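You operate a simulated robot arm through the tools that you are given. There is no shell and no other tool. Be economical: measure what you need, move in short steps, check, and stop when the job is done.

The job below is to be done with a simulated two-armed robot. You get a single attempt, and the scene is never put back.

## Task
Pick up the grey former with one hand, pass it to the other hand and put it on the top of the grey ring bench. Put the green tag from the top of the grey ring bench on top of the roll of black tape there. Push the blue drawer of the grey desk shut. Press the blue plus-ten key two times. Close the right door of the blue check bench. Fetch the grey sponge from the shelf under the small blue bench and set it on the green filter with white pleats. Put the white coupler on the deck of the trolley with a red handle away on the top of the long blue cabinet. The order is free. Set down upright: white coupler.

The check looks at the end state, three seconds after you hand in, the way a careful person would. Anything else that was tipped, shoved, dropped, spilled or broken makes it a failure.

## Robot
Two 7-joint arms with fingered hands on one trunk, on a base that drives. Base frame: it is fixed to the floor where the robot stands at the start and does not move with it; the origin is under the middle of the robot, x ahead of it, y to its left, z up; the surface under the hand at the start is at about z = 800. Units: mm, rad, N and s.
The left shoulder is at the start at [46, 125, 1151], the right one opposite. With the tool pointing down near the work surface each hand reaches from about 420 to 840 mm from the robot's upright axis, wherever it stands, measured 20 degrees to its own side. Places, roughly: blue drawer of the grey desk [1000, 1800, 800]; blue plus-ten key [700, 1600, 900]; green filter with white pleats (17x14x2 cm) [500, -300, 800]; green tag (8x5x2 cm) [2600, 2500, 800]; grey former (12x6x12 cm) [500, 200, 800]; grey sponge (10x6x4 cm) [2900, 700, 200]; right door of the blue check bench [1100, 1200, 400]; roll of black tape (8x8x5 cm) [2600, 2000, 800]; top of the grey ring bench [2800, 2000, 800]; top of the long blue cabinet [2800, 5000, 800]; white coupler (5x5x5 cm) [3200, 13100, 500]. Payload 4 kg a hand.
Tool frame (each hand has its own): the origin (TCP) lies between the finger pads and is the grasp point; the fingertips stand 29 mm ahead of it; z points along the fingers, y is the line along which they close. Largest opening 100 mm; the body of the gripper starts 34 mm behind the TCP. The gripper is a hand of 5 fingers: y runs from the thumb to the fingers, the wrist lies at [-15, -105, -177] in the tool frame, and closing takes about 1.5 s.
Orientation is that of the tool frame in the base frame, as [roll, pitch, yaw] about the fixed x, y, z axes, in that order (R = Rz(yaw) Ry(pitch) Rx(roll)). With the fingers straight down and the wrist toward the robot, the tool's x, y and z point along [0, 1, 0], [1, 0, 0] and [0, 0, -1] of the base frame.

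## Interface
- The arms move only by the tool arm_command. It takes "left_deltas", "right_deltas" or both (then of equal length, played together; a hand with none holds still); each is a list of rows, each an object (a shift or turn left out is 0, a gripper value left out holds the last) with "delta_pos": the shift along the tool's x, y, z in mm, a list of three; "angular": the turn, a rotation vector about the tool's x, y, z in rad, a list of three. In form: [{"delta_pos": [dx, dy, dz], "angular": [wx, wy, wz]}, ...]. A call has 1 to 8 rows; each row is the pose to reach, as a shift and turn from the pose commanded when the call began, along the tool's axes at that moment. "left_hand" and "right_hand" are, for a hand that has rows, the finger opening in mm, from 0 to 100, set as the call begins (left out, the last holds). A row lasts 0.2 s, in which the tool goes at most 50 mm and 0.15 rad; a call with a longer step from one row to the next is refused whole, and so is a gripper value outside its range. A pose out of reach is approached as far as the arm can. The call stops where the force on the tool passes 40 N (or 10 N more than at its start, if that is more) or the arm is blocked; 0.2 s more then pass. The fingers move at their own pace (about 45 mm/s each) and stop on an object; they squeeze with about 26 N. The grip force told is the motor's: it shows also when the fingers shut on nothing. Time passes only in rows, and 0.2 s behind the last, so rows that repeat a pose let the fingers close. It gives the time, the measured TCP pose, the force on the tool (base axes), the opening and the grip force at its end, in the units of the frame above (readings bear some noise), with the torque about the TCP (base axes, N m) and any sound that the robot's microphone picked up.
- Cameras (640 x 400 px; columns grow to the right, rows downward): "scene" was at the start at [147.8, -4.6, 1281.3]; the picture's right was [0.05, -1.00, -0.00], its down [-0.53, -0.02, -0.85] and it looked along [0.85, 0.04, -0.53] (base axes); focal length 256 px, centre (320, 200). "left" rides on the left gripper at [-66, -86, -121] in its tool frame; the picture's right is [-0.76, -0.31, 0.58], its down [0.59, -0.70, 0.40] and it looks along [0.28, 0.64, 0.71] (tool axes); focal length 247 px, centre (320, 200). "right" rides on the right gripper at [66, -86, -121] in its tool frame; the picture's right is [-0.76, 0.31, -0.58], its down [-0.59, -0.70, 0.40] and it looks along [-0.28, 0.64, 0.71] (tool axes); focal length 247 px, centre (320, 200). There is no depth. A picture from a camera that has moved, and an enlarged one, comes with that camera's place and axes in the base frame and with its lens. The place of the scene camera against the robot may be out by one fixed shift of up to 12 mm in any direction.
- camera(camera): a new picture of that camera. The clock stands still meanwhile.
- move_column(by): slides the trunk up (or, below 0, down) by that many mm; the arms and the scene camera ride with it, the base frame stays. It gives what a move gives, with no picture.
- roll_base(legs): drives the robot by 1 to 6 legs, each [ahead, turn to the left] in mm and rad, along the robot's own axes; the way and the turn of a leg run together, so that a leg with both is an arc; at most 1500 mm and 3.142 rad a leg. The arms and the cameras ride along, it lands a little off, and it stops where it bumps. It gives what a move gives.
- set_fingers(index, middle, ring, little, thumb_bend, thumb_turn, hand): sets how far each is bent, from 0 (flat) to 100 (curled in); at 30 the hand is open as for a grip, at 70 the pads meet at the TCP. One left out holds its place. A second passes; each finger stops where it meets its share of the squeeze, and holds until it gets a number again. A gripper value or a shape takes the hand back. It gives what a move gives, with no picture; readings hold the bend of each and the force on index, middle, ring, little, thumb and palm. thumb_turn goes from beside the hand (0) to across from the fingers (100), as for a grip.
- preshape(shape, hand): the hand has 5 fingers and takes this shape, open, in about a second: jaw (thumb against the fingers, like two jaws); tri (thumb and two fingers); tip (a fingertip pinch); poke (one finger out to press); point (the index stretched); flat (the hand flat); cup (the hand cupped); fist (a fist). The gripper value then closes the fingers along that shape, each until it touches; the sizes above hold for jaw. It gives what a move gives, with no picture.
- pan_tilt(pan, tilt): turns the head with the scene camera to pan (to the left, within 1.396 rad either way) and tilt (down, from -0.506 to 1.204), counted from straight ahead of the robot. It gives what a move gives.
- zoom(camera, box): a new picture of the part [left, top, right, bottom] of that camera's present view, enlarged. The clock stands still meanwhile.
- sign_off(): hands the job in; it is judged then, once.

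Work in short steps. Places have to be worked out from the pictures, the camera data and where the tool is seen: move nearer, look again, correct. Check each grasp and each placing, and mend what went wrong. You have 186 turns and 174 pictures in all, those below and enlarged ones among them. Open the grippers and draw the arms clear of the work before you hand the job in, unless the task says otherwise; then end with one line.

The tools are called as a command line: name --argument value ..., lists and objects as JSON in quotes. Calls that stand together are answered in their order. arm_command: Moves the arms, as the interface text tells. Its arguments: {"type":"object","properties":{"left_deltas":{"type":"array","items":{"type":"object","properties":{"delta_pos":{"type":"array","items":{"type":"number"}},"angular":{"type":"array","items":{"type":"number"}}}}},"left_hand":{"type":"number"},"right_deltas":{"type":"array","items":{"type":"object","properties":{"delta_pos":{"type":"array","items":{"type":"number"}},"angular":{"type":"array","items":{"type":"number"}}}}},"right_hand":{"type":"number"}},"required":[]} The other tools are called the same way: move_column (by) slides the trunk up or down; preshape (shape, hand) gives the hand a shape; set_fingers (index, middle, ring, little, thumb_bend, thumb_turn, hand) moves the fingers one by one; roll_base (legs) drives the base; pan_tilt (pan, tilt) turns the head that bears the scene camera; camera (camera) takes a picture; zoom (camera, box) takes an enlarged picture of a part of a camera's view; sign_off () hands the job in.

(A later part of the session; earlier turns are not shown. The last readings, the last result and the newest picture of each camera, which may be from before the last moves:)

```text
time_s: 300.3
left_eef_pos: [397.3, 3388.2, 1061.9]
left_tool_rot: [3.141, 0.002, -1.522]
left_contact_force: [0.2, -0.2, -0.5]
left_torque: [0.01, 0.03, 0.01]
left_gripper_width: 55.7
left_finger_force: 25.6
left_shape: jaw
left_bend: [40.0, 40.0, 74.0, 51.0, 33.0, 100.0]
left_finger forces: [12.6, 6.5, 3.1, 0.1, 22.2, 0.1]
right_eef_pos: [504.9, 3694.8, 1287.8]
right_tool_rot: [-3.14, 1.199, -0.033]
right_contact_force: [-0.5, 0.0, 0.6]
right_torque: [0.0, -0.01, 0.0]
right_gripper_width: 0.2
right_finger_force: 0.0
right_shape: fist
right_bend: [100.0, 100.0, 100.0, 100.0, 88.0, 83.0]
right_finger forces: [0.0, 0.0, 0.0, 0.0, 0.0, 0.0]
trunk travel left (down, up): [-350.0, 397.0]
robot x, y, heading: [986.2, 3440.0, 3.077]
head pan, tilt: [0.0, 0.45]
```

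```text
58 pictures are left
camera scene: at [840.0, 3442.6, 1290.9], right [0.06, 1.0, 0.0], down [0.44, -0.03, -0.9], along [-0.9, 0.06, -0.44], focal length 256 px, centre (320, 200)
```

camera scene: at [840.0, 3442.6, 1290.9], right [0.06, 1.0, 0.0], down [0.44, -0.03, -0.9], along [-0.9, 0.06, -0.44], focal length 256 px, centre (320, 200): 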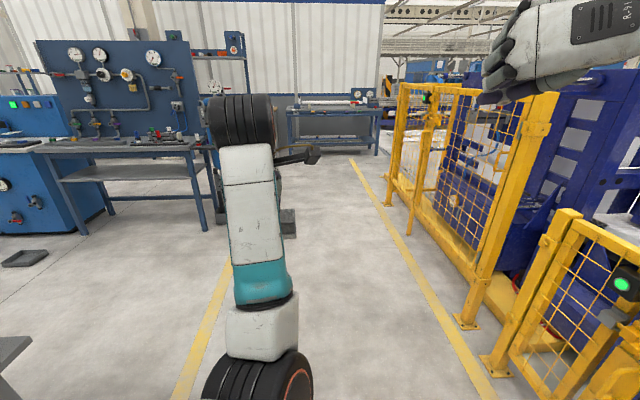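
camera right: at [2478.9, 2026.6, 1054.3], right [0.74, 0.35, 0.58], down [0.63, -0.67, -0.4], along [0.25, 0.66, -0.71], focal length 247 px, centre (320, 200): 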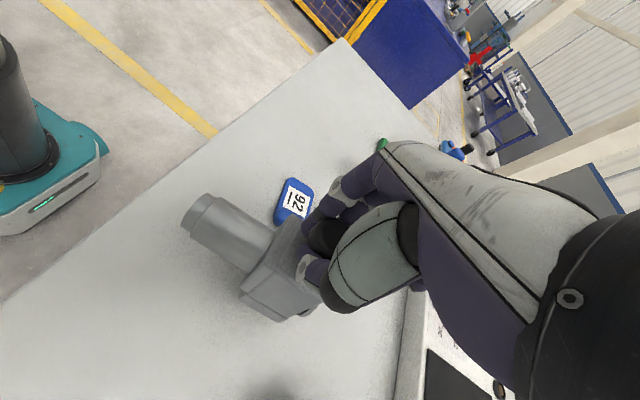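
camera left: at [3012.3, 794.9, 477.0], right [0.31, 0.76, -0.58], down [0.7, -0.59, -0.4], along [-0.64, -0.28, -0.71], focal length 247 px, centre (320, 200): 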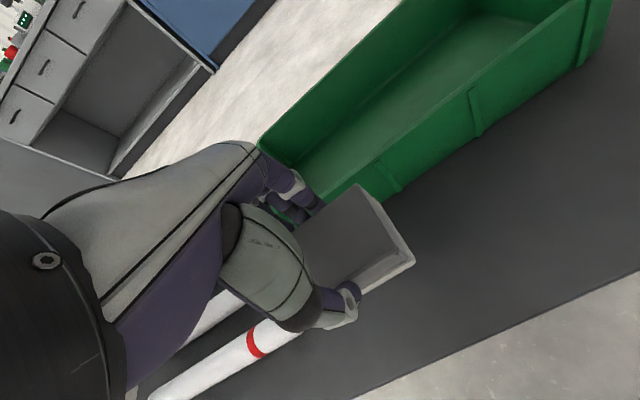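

Clear ahead. I continue to x≈−430 and turn south down the corridor.

roll_base --legs '[[0, 0.13], [1430, 0], [0, 1.5], [1200, 0]]'

camera --camera "scene"

```text
time_s: 317.2
left_eef_pos: [-249.1, 1624.5, 1061.3]
left_tool_rot: [3.141, 0.003, 0.175]
left_contact_force: [0.5, -0.2, 0.0]
left_torque: [-0.01, 0.01, -0.03]
left_gripper_width: 55.7
left_finger_force: 25.9
left_shape: jaw
left_bend: [40.0, 40.0, 74.0, 51.0, 33.0, 100.0]
left_finger forces: [12.6, 6.4, 3.0, 0.0, 21.9, 0.0]
right_eef_pos: [-567.2, 1692.1, 1288.7]
right_tool_rot: [-3.141, 1.199, 1.66]
right_contact_force: [0.2, 0.0, -0.7]
right_torque: [0.0, 0.02, 0.02]
right_gripper_width: 0.0
right_finger_force: 0.0
right_shape: fist
right_bend: [100.0, 100.0, 100.0, 100.0, 88.0, 83.0]
right_finger forces: [0.0, 0.0, 0.0, 0.0, 0.1, 0.0]
trunk travel left (down, up): [-350.0, 397.0]
robot x, y, heading: [-379.1, 2198.9, -1.516]
head pan, tilt: [0.0, 0.45]
```

```text
57 pictures are left
camera scene: at [-365.9, 2045.9, 1290.9], right [-1.0, -0.06, 0.0], down [-0.03, 0.44, -0.9], along [0.05, -0.9, -0.44], focal length 256 px, centre (320, 200)
```

scene: 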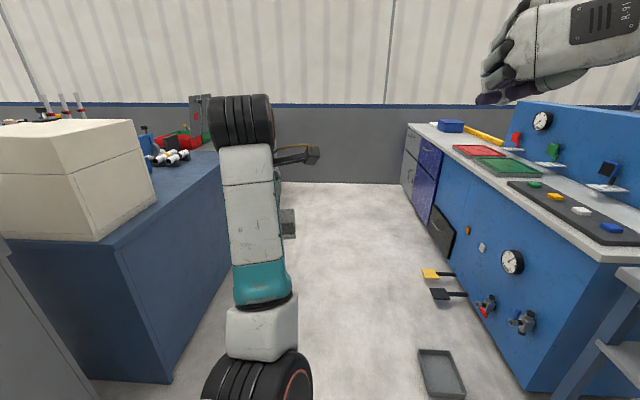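

The corridor is clear; I continue south to y≈−280 and turn to face the main bench.

roll_base --legs '[[0, -0.06], [1240, 0], [1240, 0], [0, 1.55]]'

pan_tilt --pan 0.0 --tilt 0.6

camera --camera "scene"

```text
time_s: 333.7
left_eef_pos: [250.5, -190.3, 1062.4]
left_tool_rot: [3.141, 0.002, 1.716]
left_contact_force: [0.3, -0.4, -0.2]
left_torque: [0.02, 0.0, 0.0]
left_gripper_width: 55.4
left_finger_force: 26.3
left_shape: jaw
left_bend: [40.0, 40.0, 74.0, 51.0, 34.0, 100.0]
left_finger forces: [12.5, 6.3, 3.1, 0.1, 21.7, 0.0]
right_eef_pos: [173.8, -504.0, 1287.7]
right_tool_rot: [-3.141, 1.199, -3.083]
right_contact_force: [0.3, 0.7, -0.4]
right_torque: [0.01, 0.0, 0.02]
right_gripper_width: 0.0
right_finger_force: 0.1
right_shape: fist
right_bend: [100.0, 100.0, 100.0, 100.0, 88.0, 83.0]
right_finger forces: [0.0, 0.0, 0.0, 0.0, 0.1, 0.1]
trunk travel left (down, up): [-350.0, 397.0]
robot x, y, heading: [-333.9, -297.5, 0.033]
head pan, tilt: [0.0, 0.45]
```

```text
time_s: 334.4
left_eef_pos: [249.7, -189.3, 1061.6]
left_tool_rot: [-3.141, 0.001, 1.714]
left_contact_force: [-0.9, -0.5, -1.1]
left_torque: [0.0, 0.01, -0.01]
left_gripper_width: 55.6
left_finger_force: 26.3
left_shape: jaw
left_bend: [40.0, 40.0, 74.0, 51.0, 34.0, 100.0]
left_finger forces: [12.6, 6.4, 3.0, 0.0, 21.7, 0.1]
right_eef_pos: [173.9, -503.7, 1287.7]
right_tool_rot: [-3.139, 1.199, -3.079]
right_contact_force: [-0.6, -0.9, 1.0]
right_torque: [-0.01, 0.0, -0.05]
right_gripper_width: 0.2
right_finger_force: 0.0
right_shape: fist
right_bend: [100.0, 100.0, 100.0, 100.0, 88.0, 83.0]
right_finger forces: [0.1, 0.0, 0.0, 0.0, 0.1, 0.0]
trunk travel left (down, up): [-350.0, 397.0]
robot x, y, heading: [-327.9, -299.3, 0.024]
head pan, tilt: [0.0, 0.6]
```

```text
56 pictures are left
camera scene: at [-185.5, -303.2, 1277.5], right [0.03, -1.0, 0.0], down [-0.56, -0.02, -0.83], along [0.82, 0.02, -0.56], focal length 256 px, centre (320, 200)
```

scene: 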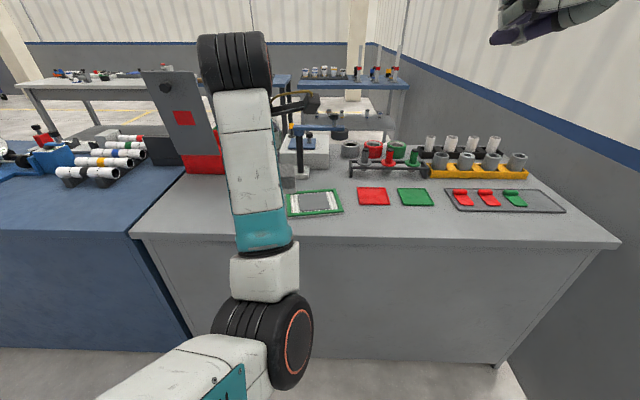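

The filter is at about (472,−266). I drive 215 mm closer and measure it with the left wrist camera.

roll_base --legs '[[215, 0]]'

camera --camera "left"

camera --camera "scene"

```text
time_s: 336.1
left_eef_pos: [462.2, -186.6, 1061.3]
left_tool_rot: [-3.141, 0.001, 1.712]
left_contact_force: [1.0, 0.6, -1.4]
left_torque: [-0.02, -0.01, -0.02]
left_gripper_width: 55.5
left_finger_force: 26.5
left_shape: jaw
left_bend: [40.0, 40.0, 74.0, 51.0, 34.0, 100.0]
left_finger forces: [12.5, 6.3, 3.0, 0.0, 21.8, 0.0]
right_eef_pos: [384.0, -500.1, 1288.3]
right_tool_rot: [3.138, 1.198, -3.088]
right_contact_force: [0.5, 0.4, -0.3]
right_torque: [0.01, 0.01, 0.01]
right_gripper_width: 0.0
right_finger_force: 0.1
right_shape: fist
right_bend: [100.0, 100.0, 100.0, 100.0, 88.0, 83.0]
right_finger forces: [0.0, 0.1, 0.0, 0.0, 0.0, 0.0]
trunk travel left (down, up): [-350.0, 397.0]
robot x, y, heading: [-117.8, -293.7, 0.023]
head pan, tilt: [0.0, 0.6]
```

```text
55 pictures are left
camera left: at [386.2, -262.7, 1182.7], right [-0.2, -0.79, -0.58], down [-0.78, 0.48, -0.4], along [0.59, 0.37, -0.71], focal length 247 px, centre (320, 200)
```

left: 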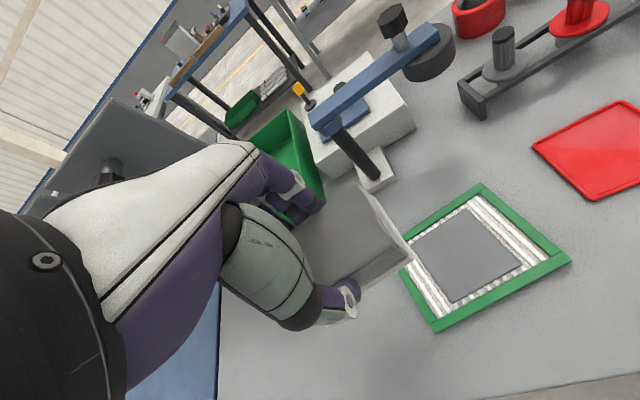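

```text
54 pictures are left
camera scene: at [26.1, -298.2, 1277.3], right [0.02, -1.0, 0.0], down [-0.57, -0.01, -0.82], along [0.82, 0.02, -0.57], focal length 256 px, centre (320, 200)
```

scene: 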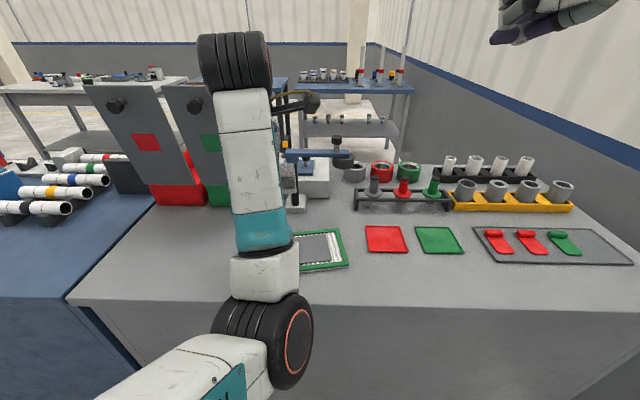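

The filter's centre is at (485,−254), turned by about 0.17 rad, which matches the sponge's present angle. I move over it and lower to z≈900.

arm_command --left_deltas '[{"delta_pos": [-35, 7, 20]}, {"delta_pos": [-69, 13, 45]}, {"delta_pos": [-69, 13, 90]}, {"delta_pos": [-69, 13, 130]}, {"delta_pos": [-69, 13, 160]}]'

camera --camera "left"

zoom --camera "scene" --box '[240, 150, 440, 310]'

```text
time_s: 337.3
left_eef_pos: [484.5, -251.6, 901.9]
left_tool_rot: [3.141, 0.003, 1.713]
left_contact_force: [0.0, 0.8, 0.1]
left_torque: [0.01, -0.01, 0.01]
left_gripper_width: 55.3
left_finger_force: 26.3
left_shape: jaw
left_bend: [40.0, 41.0, 74.0, 51.0, 34.0, 100.0]
left_finger forces: [12.5, 6.3, 2.9, 0.1, 21.9, 0.0]
right_eef_pos: [383.2, -501.2, 1288.0]
right_tool_rot: [3.14, 1.2, -3.088]
right_contact_force: [0.2, 0.9, 1.0]
right_torque: [0.01, -0.01, 0.02]
right_gripper_width: 0.1
right_finger_force: 0.1
right_shape: fist
right_bend: [100.0, 100.0, 100.0, 100.0, 88.0, 83.0]
right_finger forces: [0.1, 0.1, 0.0, 0.1, 0.0, 0.0]
trunk travel left (down, up): [-350.0, 397.0]
robot x, y, heading: [-120.3, -293.0, 0.027]
head pan, tilt: [0.0, 0.6]
```

```text
53 pictures are left
camera left: at [408.1, -327.8, 1023.4], right [-0.2, -0.79, -0.58], down [-0.78, 0.48, -0.4], along [0.6, 0.37, -0.71], focal length 247 px, centre (320, 200)
```

left: 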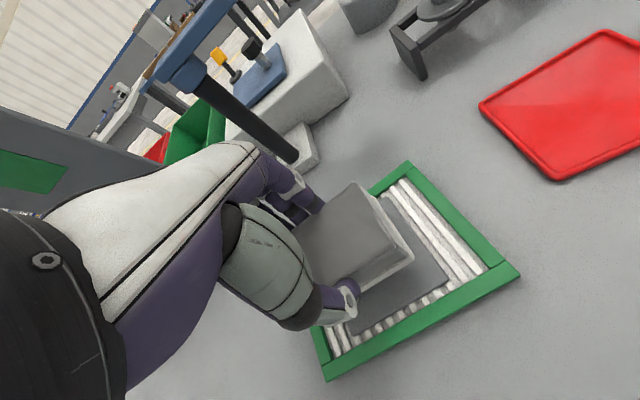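

```text
2.50 times, centred on (340, 230) of scene
camera zoom: at [25.3, -298.1, 1277.4], right [0.02, -1.0, 0.0], down [-0.57, -0.01, -0.82], along [0.82, 0.02, -0.57], focal length 641 px, centre (270, 125)
```

zoom: 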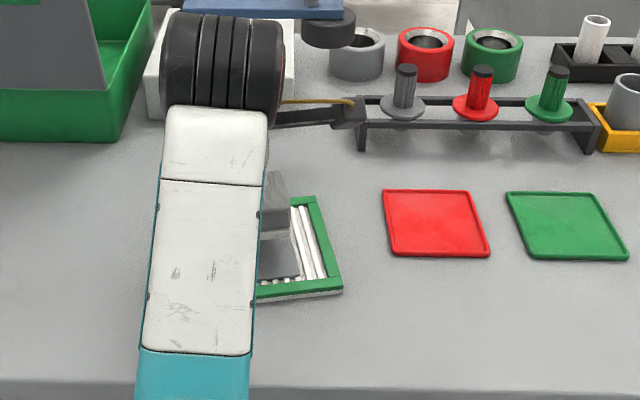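

Centred well over the filter. I lower gently until contact.

arm_command --left_deltas '[{"delta_pos": [0, 2, 15]}, {"delta_pos": [0, 2, 28]}, {"delta_pos": [0, 2, 33]}, {"delta_pos": [0, 2, 36]}]'

arm_command --left_deltas '[{"delta_pos": [0, 0, 2]}, {"delta_pos": [0, 0, 4]}, {"delta_pos": [0, 0, 6]}]'

camera --camera "left"

```text
time_s: 338.3
left_eef_pos: [486.8, -251.6, 864.8]
left_tool_rot: [3.139, 0.001, 1.711]
left_contact_force: [0.0, -0.2, 2.2]
left_torque: [0.02, 0.04, 0.0]
left_gripper_width: 55.4
left_finger_force: 25.9
left_shape: jaw
left_bend: [40.0, 41.0, 74.0, 51.0, 34.0, 100.0]
left_finger forces: [12.6, 6.4, 3.2, 0.1, 22.3, 0.1]
right_eef_pos: [383.4, -501.6, 1288.3]
right_tool_rot: [3.14, 1.199, -3.088]
right_contact_force: [0.1, 0.7, -0.1]
right_torque: [-0.01, 0.01, -0.03]
right_gripper_width: 0.3
right_finger_force: 0.1
right_shape: fist
right_bend: [100.0, 100.0, 100.0, 100.0, 88.0, 83.0]
right_finger forces: [0.0, 0.1, 0.1, 0.0, 0.0, 0.0]
trunk travel left (down, up): [-350.0, 397.0]
robot x, y, heading: [-122.9, -292.1, 0.023]
head pan, tilt: [0.0, 0.6]
```

```text
time_s: 339.1
left_eef_pos: [485.2, -252.0, 863.9]
left_tool_rot: [3.13, 0.003, 1.714]
left_contact_force: [-1.8, 1.6, 22.3]
left_torque: [0.08, -0.07, -0.06]
left_gripper_width: 55.9
left_finger_force: 26.2
left_shape: jaw
left_bend: [40.0, 40.0, 74.0, 51.0, 33.0, 100.0]
left_finger forces: [13.3, 7.7, 3.7, 0.0, 26.1, 0.0]
right_eef_pos: [381.3, -502.1, 1288.9]
right_tool_rot: [-3.14, 1.201, -3.085]
right_contact_force: [-0.1, 1.0, -0.6]
right_torque: [-0.02, -0.03, -0.02]
right_gripper_width: 0.2
right_finger_force: 0.1
right_shape: fist
right_bend: [100.0, 100.0, 100.0, 100.0, 88.0, 83.0]
right_finger forces: [0.0, 0.0, 0.1, 0.0, 0.0, 0.0]
trunk travel left (down, up): [-350.0, 397.0]
robot x, y, heading: [-123.0, -295.4, 0.024]
head pan, tilt: [0.0, 0.6]
```

```text
51 pictures are left
camera left: at [408.2, -328.2, 984.6], right [-0.19, -0.79, -0.58], down [-0.78, 0.48, -0.41], along [0.6, 0.37, -0.71], focal length 247 px, centre (320, 200)
```

left: 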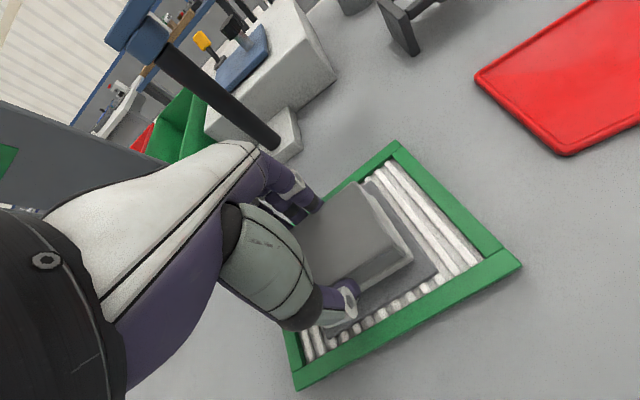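

The sponge is on the filter. I ease the load by 4 mm, open the hand, and rise.

arm_command --left_deltas '[{"delta_pos": [0, 0, -4]}]'

arm_command --left_deltas '[{}, {}, {}, {}, {"delta_pos": [0, 0, -5]}, {"delta_pos": [0, 0, -40]}, {"delta_pos": [0, 0, -85]}, {"delta_pos": [0, 0, -130]}]' --left_hand 100

camera --camera "left"

```text
time_s: 339.5
left_eef_pos: [484.2, -251.8, 864.7]
left_tool_rot: [3.137, 0.0, 1.713]
left_contact_force: [3.2, -0.9, 18.4]
left_torque: [0.06, -0.25, -0.07]
left_gripper_width: 56.4
left_finger_force: 26.6
left_shape: jaw
left_bend: [40.0, 40.0, 74.0, 51.0, 33.0, 100.0]
left_finger forces: [14.8, 7.9, 3.7, 0.0, 24.1, 0.0]
right_eef_pos: [381.9, -501.3, 1288.5]
right_tool_rot: [3.141, 1.202, -3.085]
right_contact_force: [-0.6, -0.9, -0.5]
right_torque: [-0.02, -0.03, 0.0]
right_gripper_width: 0.1
right_finger_force: 0.1
right_shape: fist
right_bend: [100.0, 100.0, 100.0, 100.0, 88.0, 83.0]
right_finger forces: [0.0, 0.0, 0.1, 0.0, 0.0, 0.0]
trunk travel left (down, up): [-350.0, 397.0]
robot x, y, heading: [-121.1, -291.2, 0.024]
head pan, tilt: [0.0, 0.6]
```

```text
time_s: 341.3
left_eef_pos: [484.6, -253.6, 996.5]
left_tool_rot: [3.141, 0.002, 1.713]
left_contact_force: [0.0, -0.6, 0.2]
left_torque: [-0.01, -0.01, -0.01]
left_gripper_width: 100.0
left_finger_force: 0.1
left_shape: jaw
left_bend: [30.0, 30.0, 30.0, 30.0, 30.0, 98.0]
left_finger forces: [0.0, 0.0, 0.0, 0.1, 0.0, 0.0]
right_eef_pos: [382.9, -501.2, 1287.8]
right_tool_rot: [-3.138, 1.2, -3.082]
right_contact_force: [-0.3, 0.6, -0.9]
right_torque: [-0.02, -0.01, 0.03]
right_gripper_width: 0.1
right_finger_force: 0.0
right_shape: fist
right_bend: [100.0, 100.0, 100.0, 100.0, 88.0, 83.0]
right_finger forces: [0.0, 0.0, 0.0, 0.0, 0.1, 0.0]
trunk travel left (down, up): [-350.0, 397.0]
robot x, y, heading: [-120.8, -297.8, 0.023]
head pan, tilt: [0.0, 0.6]
```

```text
50 pictures are left
camera left: at [410.3, -330.1, 1117.8], right [-0.2, -0.79, -0.58], down [-0.78, 0.48, -0.4], along [0.6, 0.37, -0.71], focal length 247 px, centre (320, 200)
```

left: 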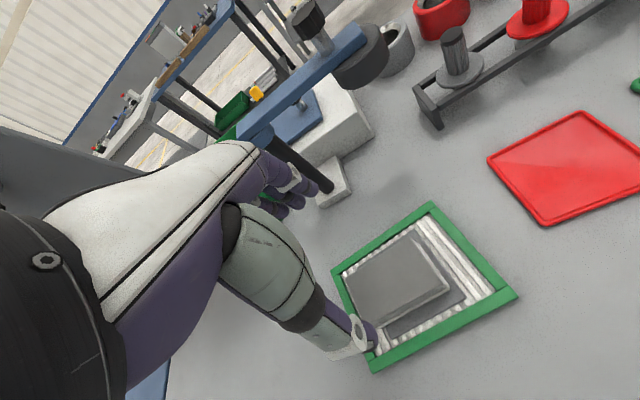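

The sponge lies flat on the filter. Now the coupler, far to the north: I raise the left hand, back out, and drive up the corridor.

arm_command --left_deltas '[{"delta_pos": [0, 0, -45]}, {"delta_pos": [0, 0, -90]}, {"delta_pos": [0, 0, -130]}]'

roll_base --legs '[[-330, 0], [0, 1.56], [1250, 0], [1250, 0], [1250, 0]]'

pan_tilt --pan -0.5 --tilt 0.25

camera --camera "scene"

```text
time_s: 342.1
left_eef_pos: [496.6, -251.7, 1122.6]
left_tool_rot: [-3.139, 0.002, 1.712]
left_contact_force: [0.2, -0.3, 0.4]
left_torque: [-0.01, 0.0, -0.01]
left_gripper_width: 99.6
left_finger_force: 0.0
left_shape: jaw
left_bend: [30.0, 30.0, 30.0, 30.0, 30.0, 98.0]
left_finger forces: [0.1, 0.0, 0.1, 0.1, 0.0, 0.1]
left hand out of reach, approached as far as the arm can: row 3
right_eef_pos: [383.0, -502.7, 1288.4]
right_tool_rot: [-3.141, 1.2, -3.086]
right_contact_force: [-0.2, -0.6, -0.4]
right_torque: [-0.02, 0.01, 0.0]
right_gripper_width: 0.0
right_finger_force: 0.1
right_shape: fist
right_bend: [100.0, 100.0, 100.0, 100.0, 88.0, 83.0]
right_finger forces: [0.0, 0.0, 0.1, 0.0, 0.0, 0.0]
trunk travel left (down, up): [-350.0, 397.0]
robot x, y, heading: [-119.7, -291.5, 0.018]
head pan, tilt: [0.0, 0.6]
```

```text
time_s: 365.8
left_eef_pos: [-459.6, 4040.8, 1122.7]
left_tool_rot: [3.14, 0.001, -3.051]
left_contact_force: [0.4, 0.0, -0.3]
left_torque: [0.0, -0.02, -0.03]
left_gripper_width: 99.6
left_finger_force: 0.2
left_shape: jaw
left_bend: [30.0, 30.0, 30.0, 30.0, 30.0, 98.0]
left_finger forces: [0.0, 0.1, 0.1, 0.1, 0.0, 0.1]
right_eef_pos: [-216.1, 3915.2, 1287.9]
right_tool_rot: [3.14, 1.199, -1.567]
right_contact_force: [-0.1, -0.4, -0.1]
right_torque: [-0.03, 0.02, -0.01]
right_gripper_width: 0.3
right_finger_force: 0.0
right_shape: fist
right_bend: [100.0, 100.0, 100.0, 100.0, 88.0, 83.0]
right_finger forces: [0.0, 0.0, 0.0, 0.0, 0.0, 0.0]
trunk travel left (down, up): [-350.0, 397.0]
robot x, y, heading: [-447.3, 3421.4, 1.546]
head pan, tilt: [0.0, 0.6]
```

```text
time_s: 366.7
left_eef_pos: [-459.4, 4040.3, 1122.8]
left_tool_rot: [3.14, 0.002, -3.051]
left_contact_force: [-0.3, 0.2, -0.7]
left_torque: [0.01, 0.04, 0.01]
left_gripper_width: 100.0
left_finger_force: 0.1
left_shape: jaw
left_bend: [30.0, 30.0, 30.0, 30.0, 30.0, 98.0]
left_finger forces: [0.0, 0.0, 0.1, 0.0, 0.0, 0.1]
right_eef_pos: [-214.8, 3914.2, 1289.0]
right_tool_rot: [-3.14, 1.199, -1.564]
right_contact_force: [-0.6, 0.1, 0.2]
right_torque: [-0.01, 0.02, -0.01]
right_gripper_width: 0.0
right_finger_force: 0.1
right_shape: fist
right_bend: [100.0, 100.0, 100.0, 100.0, 88.0, 83.0]
right_finger forces: [0.1, 0.0, 0.1, 0.0, 0.0, 0.0]
trunk travel left (down, up): [-350.0, 397.0]
robot x, y, heading: [-447.0, 3420.8, 1.547]
head pan, tilt: [-0.499, 0.25]
```

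```text
49 pictures are left
camera scene: at [-399.3, 3550.8, 1309.6], right [0.87, -0.5, 0.0], down [-0.12, -0.21, -0.97], along [0.48, 0.84, -0.25], focal length 256 px, centre (320, 200)
```

scene: 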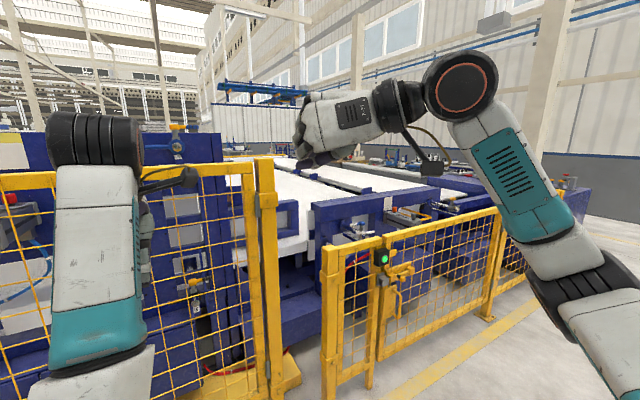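

A fenced machine blocks the way north here, so I go east along the aisle and look for a passage there.

roll_base --legs '[[0, -1.55], [1400, 0], [1400, 0], [1400, 0], [0, 1.2]]'

pan_tilt --pan 0.2 --tilt 0.2

camera --camera "scene"

```text
time_s: 393.6
left_eef_pos: [3836.4, 4101.4, 1123.7]
left_tool_rot: [3.139, 0.001, 2.977]
left_contact_force: [-0.2, 0.7, 0.3]
left_torque: [0.02, -0.02, 0.0]
left_gripper_width: 99.8
left_finger_force: 0.0
left_shape: jaw
left_bend: [30.0, 30.0, 30.0, 30.0, 30.0, 98.0]
left_finger forces: [0.0, 0.1, 0.0, 0.0, 0.0, 0.0]
right_eef_pos: [4041.9, 3917.7, 1287.9]
right_tool_rot: [3.141, 1.2, -1.822]
right_contact_force: [-0.5, -0.5, 0.1]
right_torque: [-0.01, 0.03, 0.0]
right_gripper_width: 0.4
right_finger_force: 0.0
right_shape: fist
right_bend: [100.0, 100.0, 100.0, 100.0, 88.0, 83.0]
right_finger forces: [0.0, 0.0, 0.1, 0.0, 0.1, 0.0]
trunk travel left (down, up): [-350.0, 397.0]
robot x, y, heading: [3689.6, 3499.6, 1.293]
head pan, tilt: [-0.499, 0.25]
```

```text
time_s: 394.7
left_eef_pos: [3837.2, 4101.5, 1124.4]
left_tool_rot: [3.139, 0.003, 2.978]
left_contact_force: [-0.2, -0.5, -1.5]
left_torque: [-0.01, -0.05, 0.04]
left_gripper_width: 99.9
left_finger_force: 0.1
left_shape: jaw
left_bend: [30.0, 30.0, 30.0, 30.0, 30.0, 98.0]
left_finger forces: [0.0, 0.0, 0.1, 0.0, 0.1, 0.0]
right_eef_pos: [4041.2, 3918.0, 1288.5]
right_tool_rot: [3.141, 1.199, -1.822]
right_contact_force: [0.1, -0.7, 0.3]
right_torque: [-0.03, 0.0, -0.02]
right_gripper_width: 0.1
right_finger_force: 0.0
right_shape: fist
right_bend: [100.0, 100.0, 100.0, 100.0, 88.0, 83.0]
right_finger forces: [0.0, 0.1, 0.0, 0.0, 0.0, 0.0]
trunk travel left (down, up): [-350.0, 397.0]
robot x, y, heading: [3691.4, 3497.9, 1.292]
head pan, tilt: [0.201, 0.201]
```

```text
48 pictures are left
camera scene: at [3715.4, 3639.2, 1314.2], right [1.0, -0.08, 0.0], down [-0.02, -0.2, -0.98], along [0.08, 0.98, -0.2], focal length 256 px, centre (320, 200)
```

scene: 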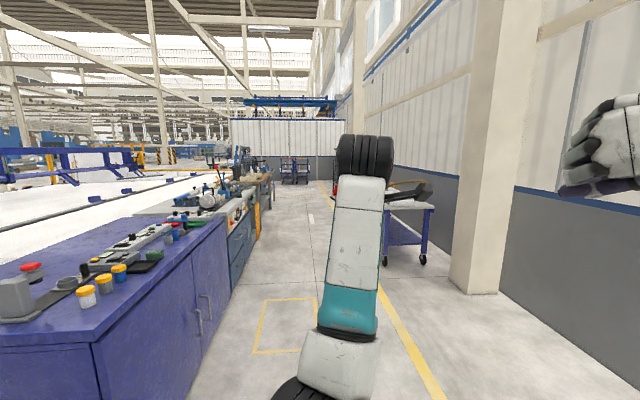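

A clear aisle runs north, with the long blue cabinet on its left side. I drive up it in stages.

roll_base --legs '[[0, 0.18], [1450, 0], [1450, 0], [1450, 0], [1450, 0]]'

camera --camera "scene"

```text
time_s: 423.2
left_eef_pos: [4151.0, 9950.3, 1123.3]
left_tool_rot: [3.141, 0.003, -3.083]
left_contact_force: [-0.2, -0.9, -0.2]
left_torque: [-0.02, 0.01, 0.0]
left_gripper_width: 99.7
left_finger_force: 0.0
left_shape: jaw
left_bend: [30.0, 30.0, 30.0, 30.0, 30.0, 98.0]
left_finger forces: [0.0, 0.0, 0.0, 0.0, 0.0, 0.0]
right_eef_pos: [4390.2, 9815.8, 1287.7]
right_tool_rot: [-3.139, 1.199, -1.599]
right_contact_force: [-1.0, 0.7, -0.7]
right_torque: [0.0, 0.02, -0.02]
right_gripper_width: 0.1
right_finger_force: 0.0
right_shape: fist
right_bend: [100.0, 100.0, 100.0, 100.0, 88.0, 83.0]
right_finger forces: [0.1, 0.0, 0.0, 0.0, 0.0, 0.0]
trunk travel left (down, up): [-350.0, 397.0]
robot x, y, heading: [4139.0, 9330.1, 1.508]
head pan, tilt: [0.201, 0.201]
```

```text
47 pictures are left
camera scene: at [4132.3, 9471.0, 1314.2], right [0.99, 0.14, 0.0], down [0.03, -0.2, -0.98], along [-0.14, 0.97, -0.2], focal length 256 px, centre (320, 200)
```

scene: 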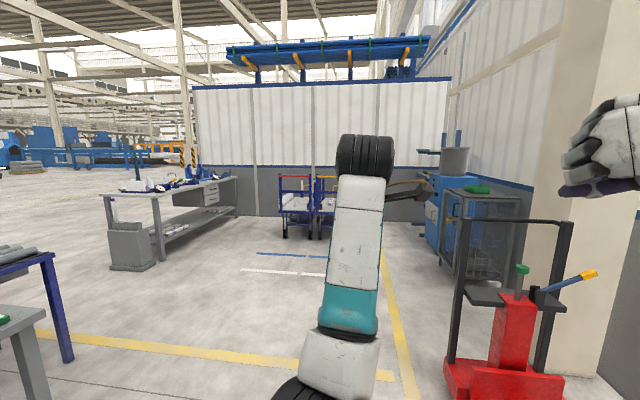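

The trolley with the red handle stands ahead near (3150,13100). I drive toward it.

roll_base --legs '[[0, 0.345], [1350, 0], [1300, 0], [0, -0.25]]'

pan_tilt --pan 0.0 --tilt 0.45

camera --camera "scene"

```text
time_s: 438.2
left_eef_pos: [3293.5, 12507.7, 1121.0]
left_tool_rot: [3.141, 0.002, -2.96]
left_contact_force: [-0.2, 1.1, 0.1]
left_torque: [0.01, 0.0, 0.01]
left_gripper_width: 99.5
left_finger_force: 0.1
left_shape: jaw
left_bend: [30.0, 30.0, 30.0, 30.0, 30.0, 98.0]
left_finger forces: [0.0, 0.0, 0.0, 0.1, 0.0, 0.1]
right_eef_pos: [3549.2, 12404.7, 1286.4]
right_tool_rot: [3.141, 1.198, -1.477]
right_contact_force: [0.9, 0.5, -0.5]
right_torque: [0.01, -0.02, 0.04]
right_gripper_width: 0.0
right_finger_force: 0.0
right_shape: fist
right_bend: [100.0, 100.0, 100.0, 100.0, 88.0, 83.0]
right_finger forces: [0.1, 0.0, 0.0, 0.0, 0.0, 0.0]
trunk travel left (down, up): [-350.0, 397.0]
robot x, y, heading: [3357.3, 11893.1, 1.633]
head pan, tilt: [0.201, 0.201]
```

```text
time_s: 439.0
left_eef_pos: [3293.3, 12507.5, 1123.2]
left_tool_rot: [3.142, 0.001, -2.959]
left_contact_force: [-0.7, -0.3, -0.6]
left_torque: [0.01, -0.02, -0.02]
left_gripper_width: 99.8
left_finger_force: 0.0
left_shape: jaw
left_bend: [30.0, 30.0, 30.0, 30.0, 30.0, 98.0]
left_finger forces: [0.1, 0.0, 0.0, 0.1, 0.0, 0.0]
right_eef_pos: [3547.3, 12404.7, 1289.0]
right_tool_rot: [3.14, 1.202, -1.479]
right_contact_force: [0.8, -0.2, 0.0]
right_torque: [0.0, -0.01, 0.05]
right_gripper_width: 0.0
right_finger_force: 0.1
right_shape: fist
right_bend: [100.0, 100.0, 100.0, 100.0, 88.0, 83.0]
right_finger forces: [0.0, 0.0, 0.1, 0.0, 0.0, 0.1]
trunk travel left (down, up): [-350.0, 397.0]
robot x, y, heading: [3362.1, 11889.1, 1.633]
head pan, tilt: [0.0, 0.45]
```

```text
46 pictures are left
camera scene: at [3351.2, 12031.9, 1291.0], right [1.0, 0.06, 0.0], down [0.03, -0.43, -0.9], along [-0.06, 0.9, -0.43], focal length 256 px, centre (320, 200)
```

scene: 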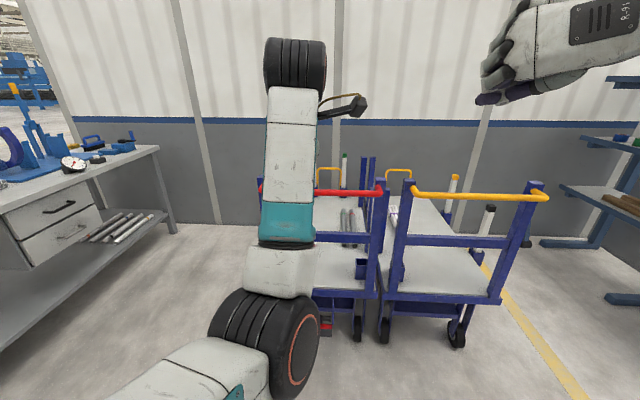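

The left arm hides the deck; the trolley spans x 3050–3540 from y≈12850. I will approach it from its open left side: to (2550,12500), up to y≈13100, then face +x.

roll_base --legs '[[0, 0.864], [1000, 0], [0, -0.927], [600, 0], [0, -1.57]]'

pan_tilt --pan -0.2 --tilt 0.7

camera --camera "scene"

```text
time_s: 455.7
left_eef_pos: [3223.5, 13114.9, 1123.0]
left_tool_rot: [3.139, 0.001, 1.678]
left_contact_force: [1.3, -0.3, -0.2]
left_torque: [0.0, -0.01, 0.01]
left_gripper_width: 100.0
left_finger_force: 0.1
left_shape: jaw
left_bend: [30.0, 30.0, 30.0, 30.0, 30.0, 98.0]
left_finger forces: [0.0, 0.1, 0.1, 0.0, 0.0, 0.0]
right_eef_pos: [3101.7, 12868.7, 1287.6]
right_tool_rot: [-3.14, 1.198, -3.121]
right_contact_force: [-0.5, -0.5, 0.8]
right_torque: [0.0, 0.02, 0.03]
right_gripper_width: 0.2
right_finger_force: 0.0
right_shape: fist
right_bend: [100.0, 100.0, 100.0, 100.0, 88.0, 83.0]
right_finger forces: [0.1, 0.0, 0.1, 0.0, 0.1, 0.0]
trunk travel left (down, up): [-350.0, 397.0]
robot x, y, heading: [2605.8, 13097.4, -0.01]
head pan, tilt: [0.0, 0.45]
```

```text
time_s: 456.4
left_eef_pos: [3224.3, 13116.4, 1123.1]
left_tool_rot: [3.139, 0.003, 1.678]
left_contact_force: [0.1, -0.7, -0.3]
left_torque: [-0.03, 0.04, 0.0]
left_gripper_width: 99.7
left_finger_force: 0.1
left_shape: jaw
left_bend: [30.0, 30.0, 30.0, 30.0, 30.0, 98.0]
left_finger forces: [0.0, 0.0, 0.0, 0.1, 0.0, 0.0]
right_eef_pos: [3102.2, 12869.0, 1287.9]
right_tool_rot: [3.141, 1.2, -3.123]
right_contact_force: [-0.1, 1.0, 0.6]
right_torque: [0.03, 0.02, 0.06]
right_gripper_width: 0.2
right_finger_force: 0.2
right_shape: fist
right_bend: [100.0, 100.0, 100.0, 100.0, 88.0, 83.0]
right_finger forces: [0.0, 0.1, 0.0, 0.0, 0.0, 0.0]
trunk travel left (down, up): [-350.0, 397.0]
robot x, y, heading: [2607.5, 13095.6, -0.015]
head pan, tilt: [-0.201, 0.7]
```

```text
45 pictures are left
camera scene: at [2746.3, 13068.0, 1268.8], right [-0.21, -0.98, 0.0], down [-0.63, 0.14, -0.77], along [0.75, -0.16, -0.64], focal length 256 px, centre (320, 200)
```

scene: 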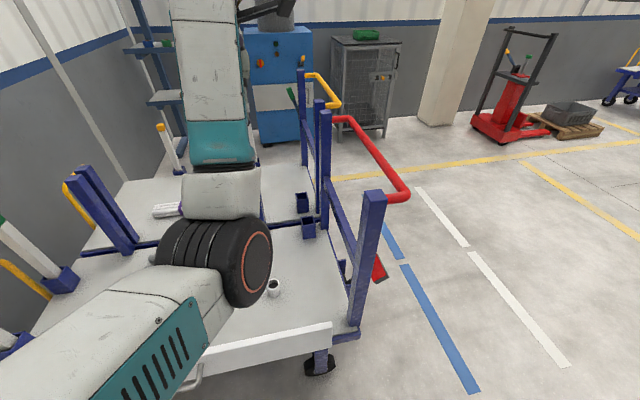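

The white coupler stands on the deck at about (3215,13121), almost under the left hand. I lower the column 200 mm and look with the left wrist camera.

move_column --by -200

camera --camera "left"

zoom --camera "scene" --box '[220, 180, 380, 340]'

```text
time_s: 458.6
left_eef_pos: [3264.1, 13115.6, 817.1]
left_tool_rot: [-2.967, -0.018, 1.677]
left_contact_force: [-0.2, -0.3, 0.7]
left_torque: [-0.02, -0.01, 0.0]
left_gripper_width: 100.0
left_finger_force: 0.1
left_shape: jaw
left_bend: [30.0, 30.0, 30.0, 30.0, 30.0, 98.0]
left_finger forces: [0.1, 0.0, 0.0, 0.0, 0.0, 0.0]
right_eef_pos: [3101.6, 12868.9, 1089.1]
right_tool_rot: [-3.139, 1.201, -3.12]
right_contact_force: [0.2, -0.2, 0.2]
right_torque: [-0.05, -0.01, 0.0]
right_gripper_width: 0.0
right_finger_force: 0.0
right_shape: fist
right_bend: [100.0, 100.0, 100.0, 100.0, 88.0, 83.0]
right_finger forces: [0.0, 0.0, 0.0, 0.1, 0.1, 0.0]
trunk travel left (down, up): [-150.0, 597.0]
robot x, y, heading: [2606.8, 13094.8, -0.013]
head pan, tilt: [-0.201, 0.7]
```

```text
44 pictures are left
camera left: at [3207.4, 13041.6, 949.1], right [-0.32, -0.78, -0.53], down [-0.82, 0.51, -0.26], along [0.47, 0.35, -0.81], focal length 247 px, centre (320, 200)
```

left: 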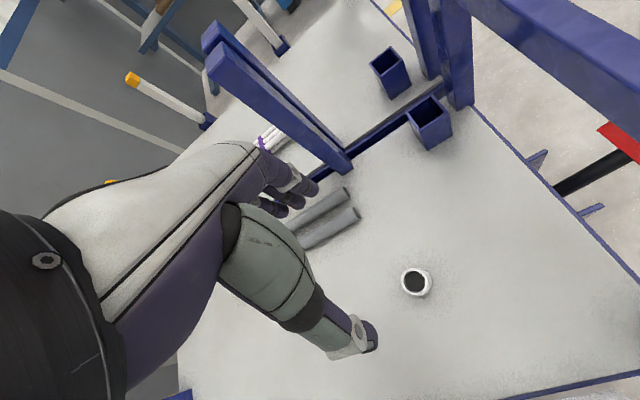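

```text
2.50 times, centred on (300, 260) of scene
camera zoom: at [2811.9, 13067.3, 1062.2], right [-0.21, -0.98, 0.0], down [-0.63, 0.14, -0.76], along [0.75, -0.16, -0.64], focal length 641 px, centre (370, 50)
```

zoom: 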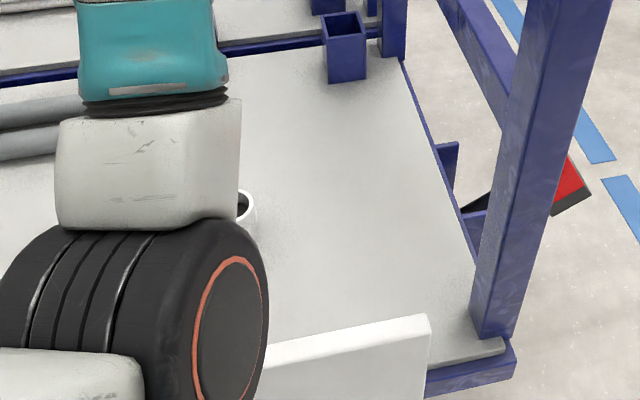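

The wrist tilted slightly while the column moved. I straighten the hand and bring it over the coupler (≈(3233,13123)) at z≈650.

arm_command --left_deltas '[{"delta_pos": [3, 0, 42], "angular": [-0.06, 0, 0.03]}, {"delta_pos": [6, 0, 84], "angular": [-0.12, 0, 0.06]}, {"delta_pos": [9, 0, 126], "angular": [-0.175, 0, 0.1]}, {"delta_pos": [10, 0, 170], "angular": [-0.175, 0, 0.106]}]'

preshape --shape "tri" --hand "left"

camera --camera "left"

```text
time_s: 459.6
left_eef_pos: [3236.2, 13124.2, 647.1]
left_tool_rot: [-3.14, -0.01, 1.57]
left_contact_force: [0.9, -0.7, 0.0]
left_torque: [-0.03, 0.01, -0.03]
left_gripper_width: 100.0
left_finger_force: 0.1
left_shape: jaw
left_bend: [30.0, 30.0, 30.0, 30.0, 30.0, 98.0]
left_finger forces: [0.0, 0.1, 0.1, 0.1, 0.0, 0.0]
right_eef_pos: [3102.3, 12869.6, 1088.6]
right_tool_rot: [-3.141, 1.198, -3.122]
right_contact_force: [0.7, 0.0, 0.1]
right_torque: [-0.03, 0.03, 0.01]
right_gripper_width: 0.3
right_finger_force: 0.0
right_shape: fist
right_bend: [100.0, 100.0, 100.0, 100.0, 88.0, 83.0]
right_finger forces: [0.0, 0.0, 0.1, 0.0, 0.0, 0.0]
trunk travel left (down, up): [-150.0, 597.0]
robot x, y, heading: [2605.5, 13095.3, -0.016]
head pan, tilt: [-0.201, 0.7]
```

```text
time_s: 460.5
left_eef_pos: [3236.6, 13124.7, 648.6]
left_tool_rot: [-3.141, -0.011, 1.568]
left_contact_force: [0.8, -0.7, -0.5]
left_torque: [-0.05, -0.02, -0.01]
left_gripper_width: 99.6
left_finger_force: 0.1
left_shape: tri
left_bend: [30.0, 30.0, 99.0, 99.0, 30.0, 98.0]
left_finger forces: [0.0, 0.1, 0.0, 0.0, 0.0, 0.0]
right_eef_pos: [3101.1, 12868.0, 1088.2]
right_tool_rot: [3.136, 1.198, -3.128]
right_contact_force: [0.0, 0.5, -0.6]
right_torque: [-0.01, 0.03, 0.0]
right_gripper_width: 0.0
right_finger_force: 0.0
right_shape: fist
right_bend: [100.0, 100.0, 100.0, 100.0, 88.0, 83.0]
right_finger forces: [0.1, 0.0, 0.1, 0.0, 0.0, 0.0]
trunk travel left (down, up): [-150.0, 597.0]
robot x, y, heading: [2603.3, 13097.4, -0.012]
head pan, tilt: [-0.201, 0.7]
```

```text
42 pictures are left
camera left: at [3150.0, 13058.4, 767.8], right [-0.31, -0.75, -0.58], down [-0.7, 0.59, -0.39], along [0.64, 0.29, -0.71], focal length 247 px, centre (320, 200)
```

left: 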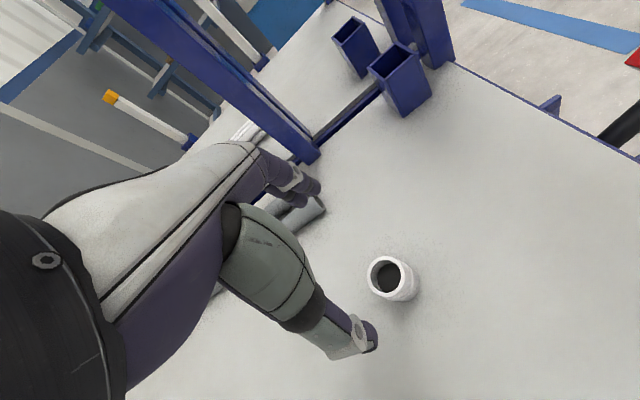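

Coupler centre is at (3236,13126), its top near z 520. I descend around it to TCP z≈512.

arm_command --left_deltas '[{"delta_pos": [-6, 0, 40]}, {"delta_pos": [-6, 0, 80]}, {"delta_pos": [-6, 0, 115]}, {"delta_pos": [-6, 0, 136]}]'

camera --camera "left"

```text
time_s: 461.5
left_eef_pos: [3233.4, 13120.7, 511.7]
left_tool_rot: [-3.139, -0.009, 1.57]
left_contact_force: [0.4, 0.2, -0.7]
left_torque: [0.01, -0.02, 0.0]
left_gripper_width: 99.8
left_finger_force: 0.2
left_shape: tri
left_bend: [30.0, 30.0, 99.0, 99.0, 30.0, 98.0]
left_finger forces: [0.0, 0.0, 0.0, 0.0, 0.0, 0.0]
right_eef_pos: [3101.5, 12869.8, 1088.2]
right_tool_rot: [3.141, 1.198, -3.123]
right_contact_force: [-0.1, 0.1, -0.5]
right_torque: [0.01, -0.01, 0.02]
right_gripper_width: 0.0
right_finger_force: 0.0
right_shape: fist
right_bend: [100.0, 100.0, 100.0, 100.0, 88.0, 83.0]
right_finger forces: [0.0, 0.0, 0.1, 0.1, 0.1, 0.0]
trunk travel left (down, up): [-150.0, 597.0]
robot x, y, heading: [2606.0, 13093.9, -0.012]
head pan, tilt: [-0.201, 0.7]
```

```text
41 pictures are left
camera left: at [3147.6, 13054.7, 633.3], right [-0.31, -0.75, -0.58], down [-0.7, 0.59, -0.39], along [0.64, 0.29, -0.71], focal length 247 px, centre (320, 200)
```

left: 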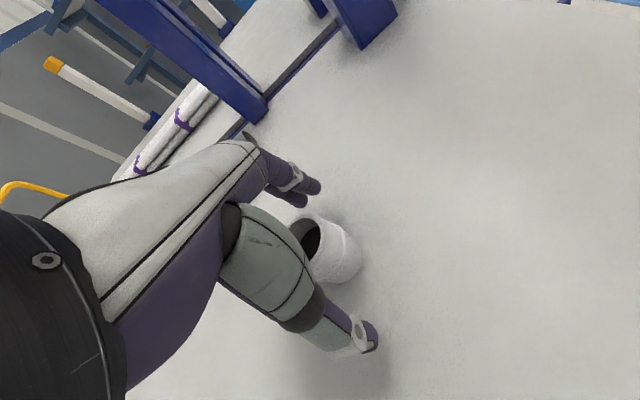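

The coupler is between the fingers. I close the left hand on it.

arm_command --left_deltas '[{}, {}, {}, {}, {}, {}, {}]' --left_hand 20

camera --camera "left"

```text
time_s: 463.1
left_eef_pos: [3232.8, 13120.6, 513.5]
left_tool_rot: [-3.141, -0.01, 1.567]
left_contact_force: [0.0, -0.3, 0.2]
left_torque: [-0.01, 0.03, -0.02]
left_gripper_width: 30.4
left_finger_force: 25.9
left_shape: tri
left_bend: [59.0, 50.0, 100.0, 100.0, 43.0, 100.0]
left_finger forces: [9.8, 11.9, 0.1, 0.0, 22.8, 0.0]
right_eef_pos: [3103.2, 12869.1, 1087.7]
right_tool_rot: [3.139, 1.199, -3.123]
right_contact_force: [0.1, -0.3, -0.1]
right_torque: [-0.03, 0.01, -0.02]
right_gripper_width: 0.2
right_finger_force: 0.1
right_shape: fist
right_bend: [100.0, 100.0, 100.0, 100.0, 88.0, 83.0]
right_finger forces: [0.0, 0.0, 0.1, 0.0, 0.1, 0.0]
trunk travel left (down, up): [-150.0, 597.0]
robot x, y, heading: [2607.7, 13096.0, -0.009]
head pan, tilt: [-0.201, 0.7]
```

```text
40 pictures are left
camera left: at [3147.7, 13054.5, 633.8], right [-0.31, -0.75, -0.58], down [-0.7, 0.59, -0.39], along [0.64, 0.29, -0.71], focal length 247 px, centre (320, 200)
```

left: 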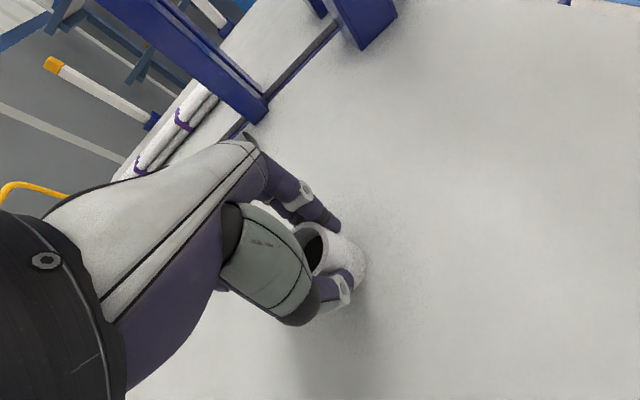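

Three fingers hold the coupler. I lift it, and raise the column again.

arm_command --left_deltas '[{"delta_pos": [0, 0, -10]}, {"delta_pos": [0, 0, -40]}, {"delta_pos": [0, 0, -85]}, {"delta_pos": [0, 0, -130]}, {"delta_pos": [0, 0, -175]}, {"delta_pos": [0, 0, -220]}, {"delta_pos": [0, 0, -265]}, {"delta_pos": [0, 0, -310]}]'

camera --camera "left"

move_column --by 200

```text
time_s: 464.9
left_eef_pos: [3232.3, 13117.0, 822.1]
left_tool_rot: [-3.139, -0.01, 1.568]
left_contact_force: [-0.3, -0.1, -0.8]
left_torque: [0.0, 0.01, 0.02]
left_gripper_width: 30.6
left_finger_force: 25.9
left_shape: tri
left_bend: [59.0, 50.0, 100.0, 100.0, 43.0, 100.0]
left_finger forces: [9.9, 12.1, 0.1, 0.0, 22.8, 0.0]
right_eef_pos: [3102.9, 12869.6, 1087.8]
right_tool_rot: [3.14, 1.198, -3.124]
right_contact_force: [-0.1, -0.1, 0.5]
right_torque: [-0.01, -0.03, 0.0]
right_gripper_width: 0.1
right_finger_force: 0.1
right_shape: fist
right_bend: [100.0, 100.0, 100.0, 100.0, 88.0, 83.0]
right_finger forces: [0.0, 0.0, 0.0, 0.0, 0.0, 0.0]
trunk travel left (down, up): [-150.0, 597.0]
robot x, y, heading: [2608.4, 13094.9, -0.01]
head pan, tilt: [-0.201, 0.7]
```

```text
39 pictures are left
camera left: at [3146.0, 13049.9, 943.7], right [-0.31, -0.75, -0.58], down [-0.7, 0.59, -0.39], along [0.64, 0.29, -0.71], focal length 247 px, centre (320, 200)
```

left: 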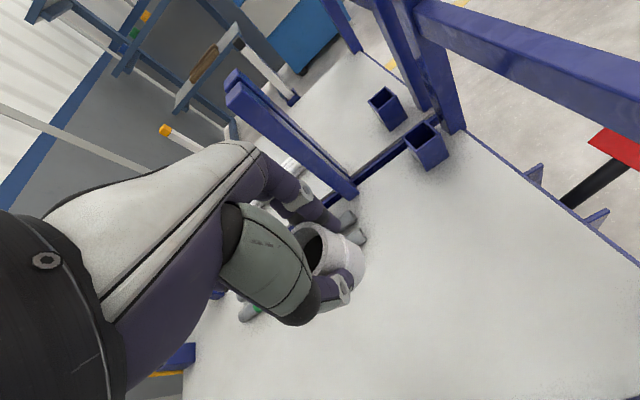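

```text
time_s: 467.1
left_eef_pos: [3233.4, 13118.1, 1021.7]
left_tool_rot: [-3.141, -0.011, 1.572]
left_contact_force: [-0.1, -0.5, -0.7]
left_torque: [-0.02, -0.02, -0.02]
left_gripper_width: 30.5
left_finger_force: 25.7
left_shape: tri
left_bend: [59.0, 50.0, 100.0, 100.0, 43.0, 100.0]
left_finger forces: [10.0, 12.3, 0.0, 0.0, 22.6, 0.0]
right_eef_pos: [3102.9, 12868.4, 1286.5]
right_tool_rot: [3.138, 1.199, -3.126]
right_contact_force: [0.8, 0.1, -0.4]
right_torque: [-0.03, -0.01, 0.0]
right_gripper_width: 0.1
right_finger_force: 0.1
right_shape: fist
right_bend: [100.0, 100.0, 100.0, 100.0, 88.0, 83.0]
right_finger forces: [0.1, 0.0, 0.0, 0.0, 0.0, 0.0]
trunk travel left (down, up): [-350.0, 397.0]
robot x, y, heading: [2603.0, 13098.9, -0.01]
head pan, tilt: [-0.201, 0.7]
```

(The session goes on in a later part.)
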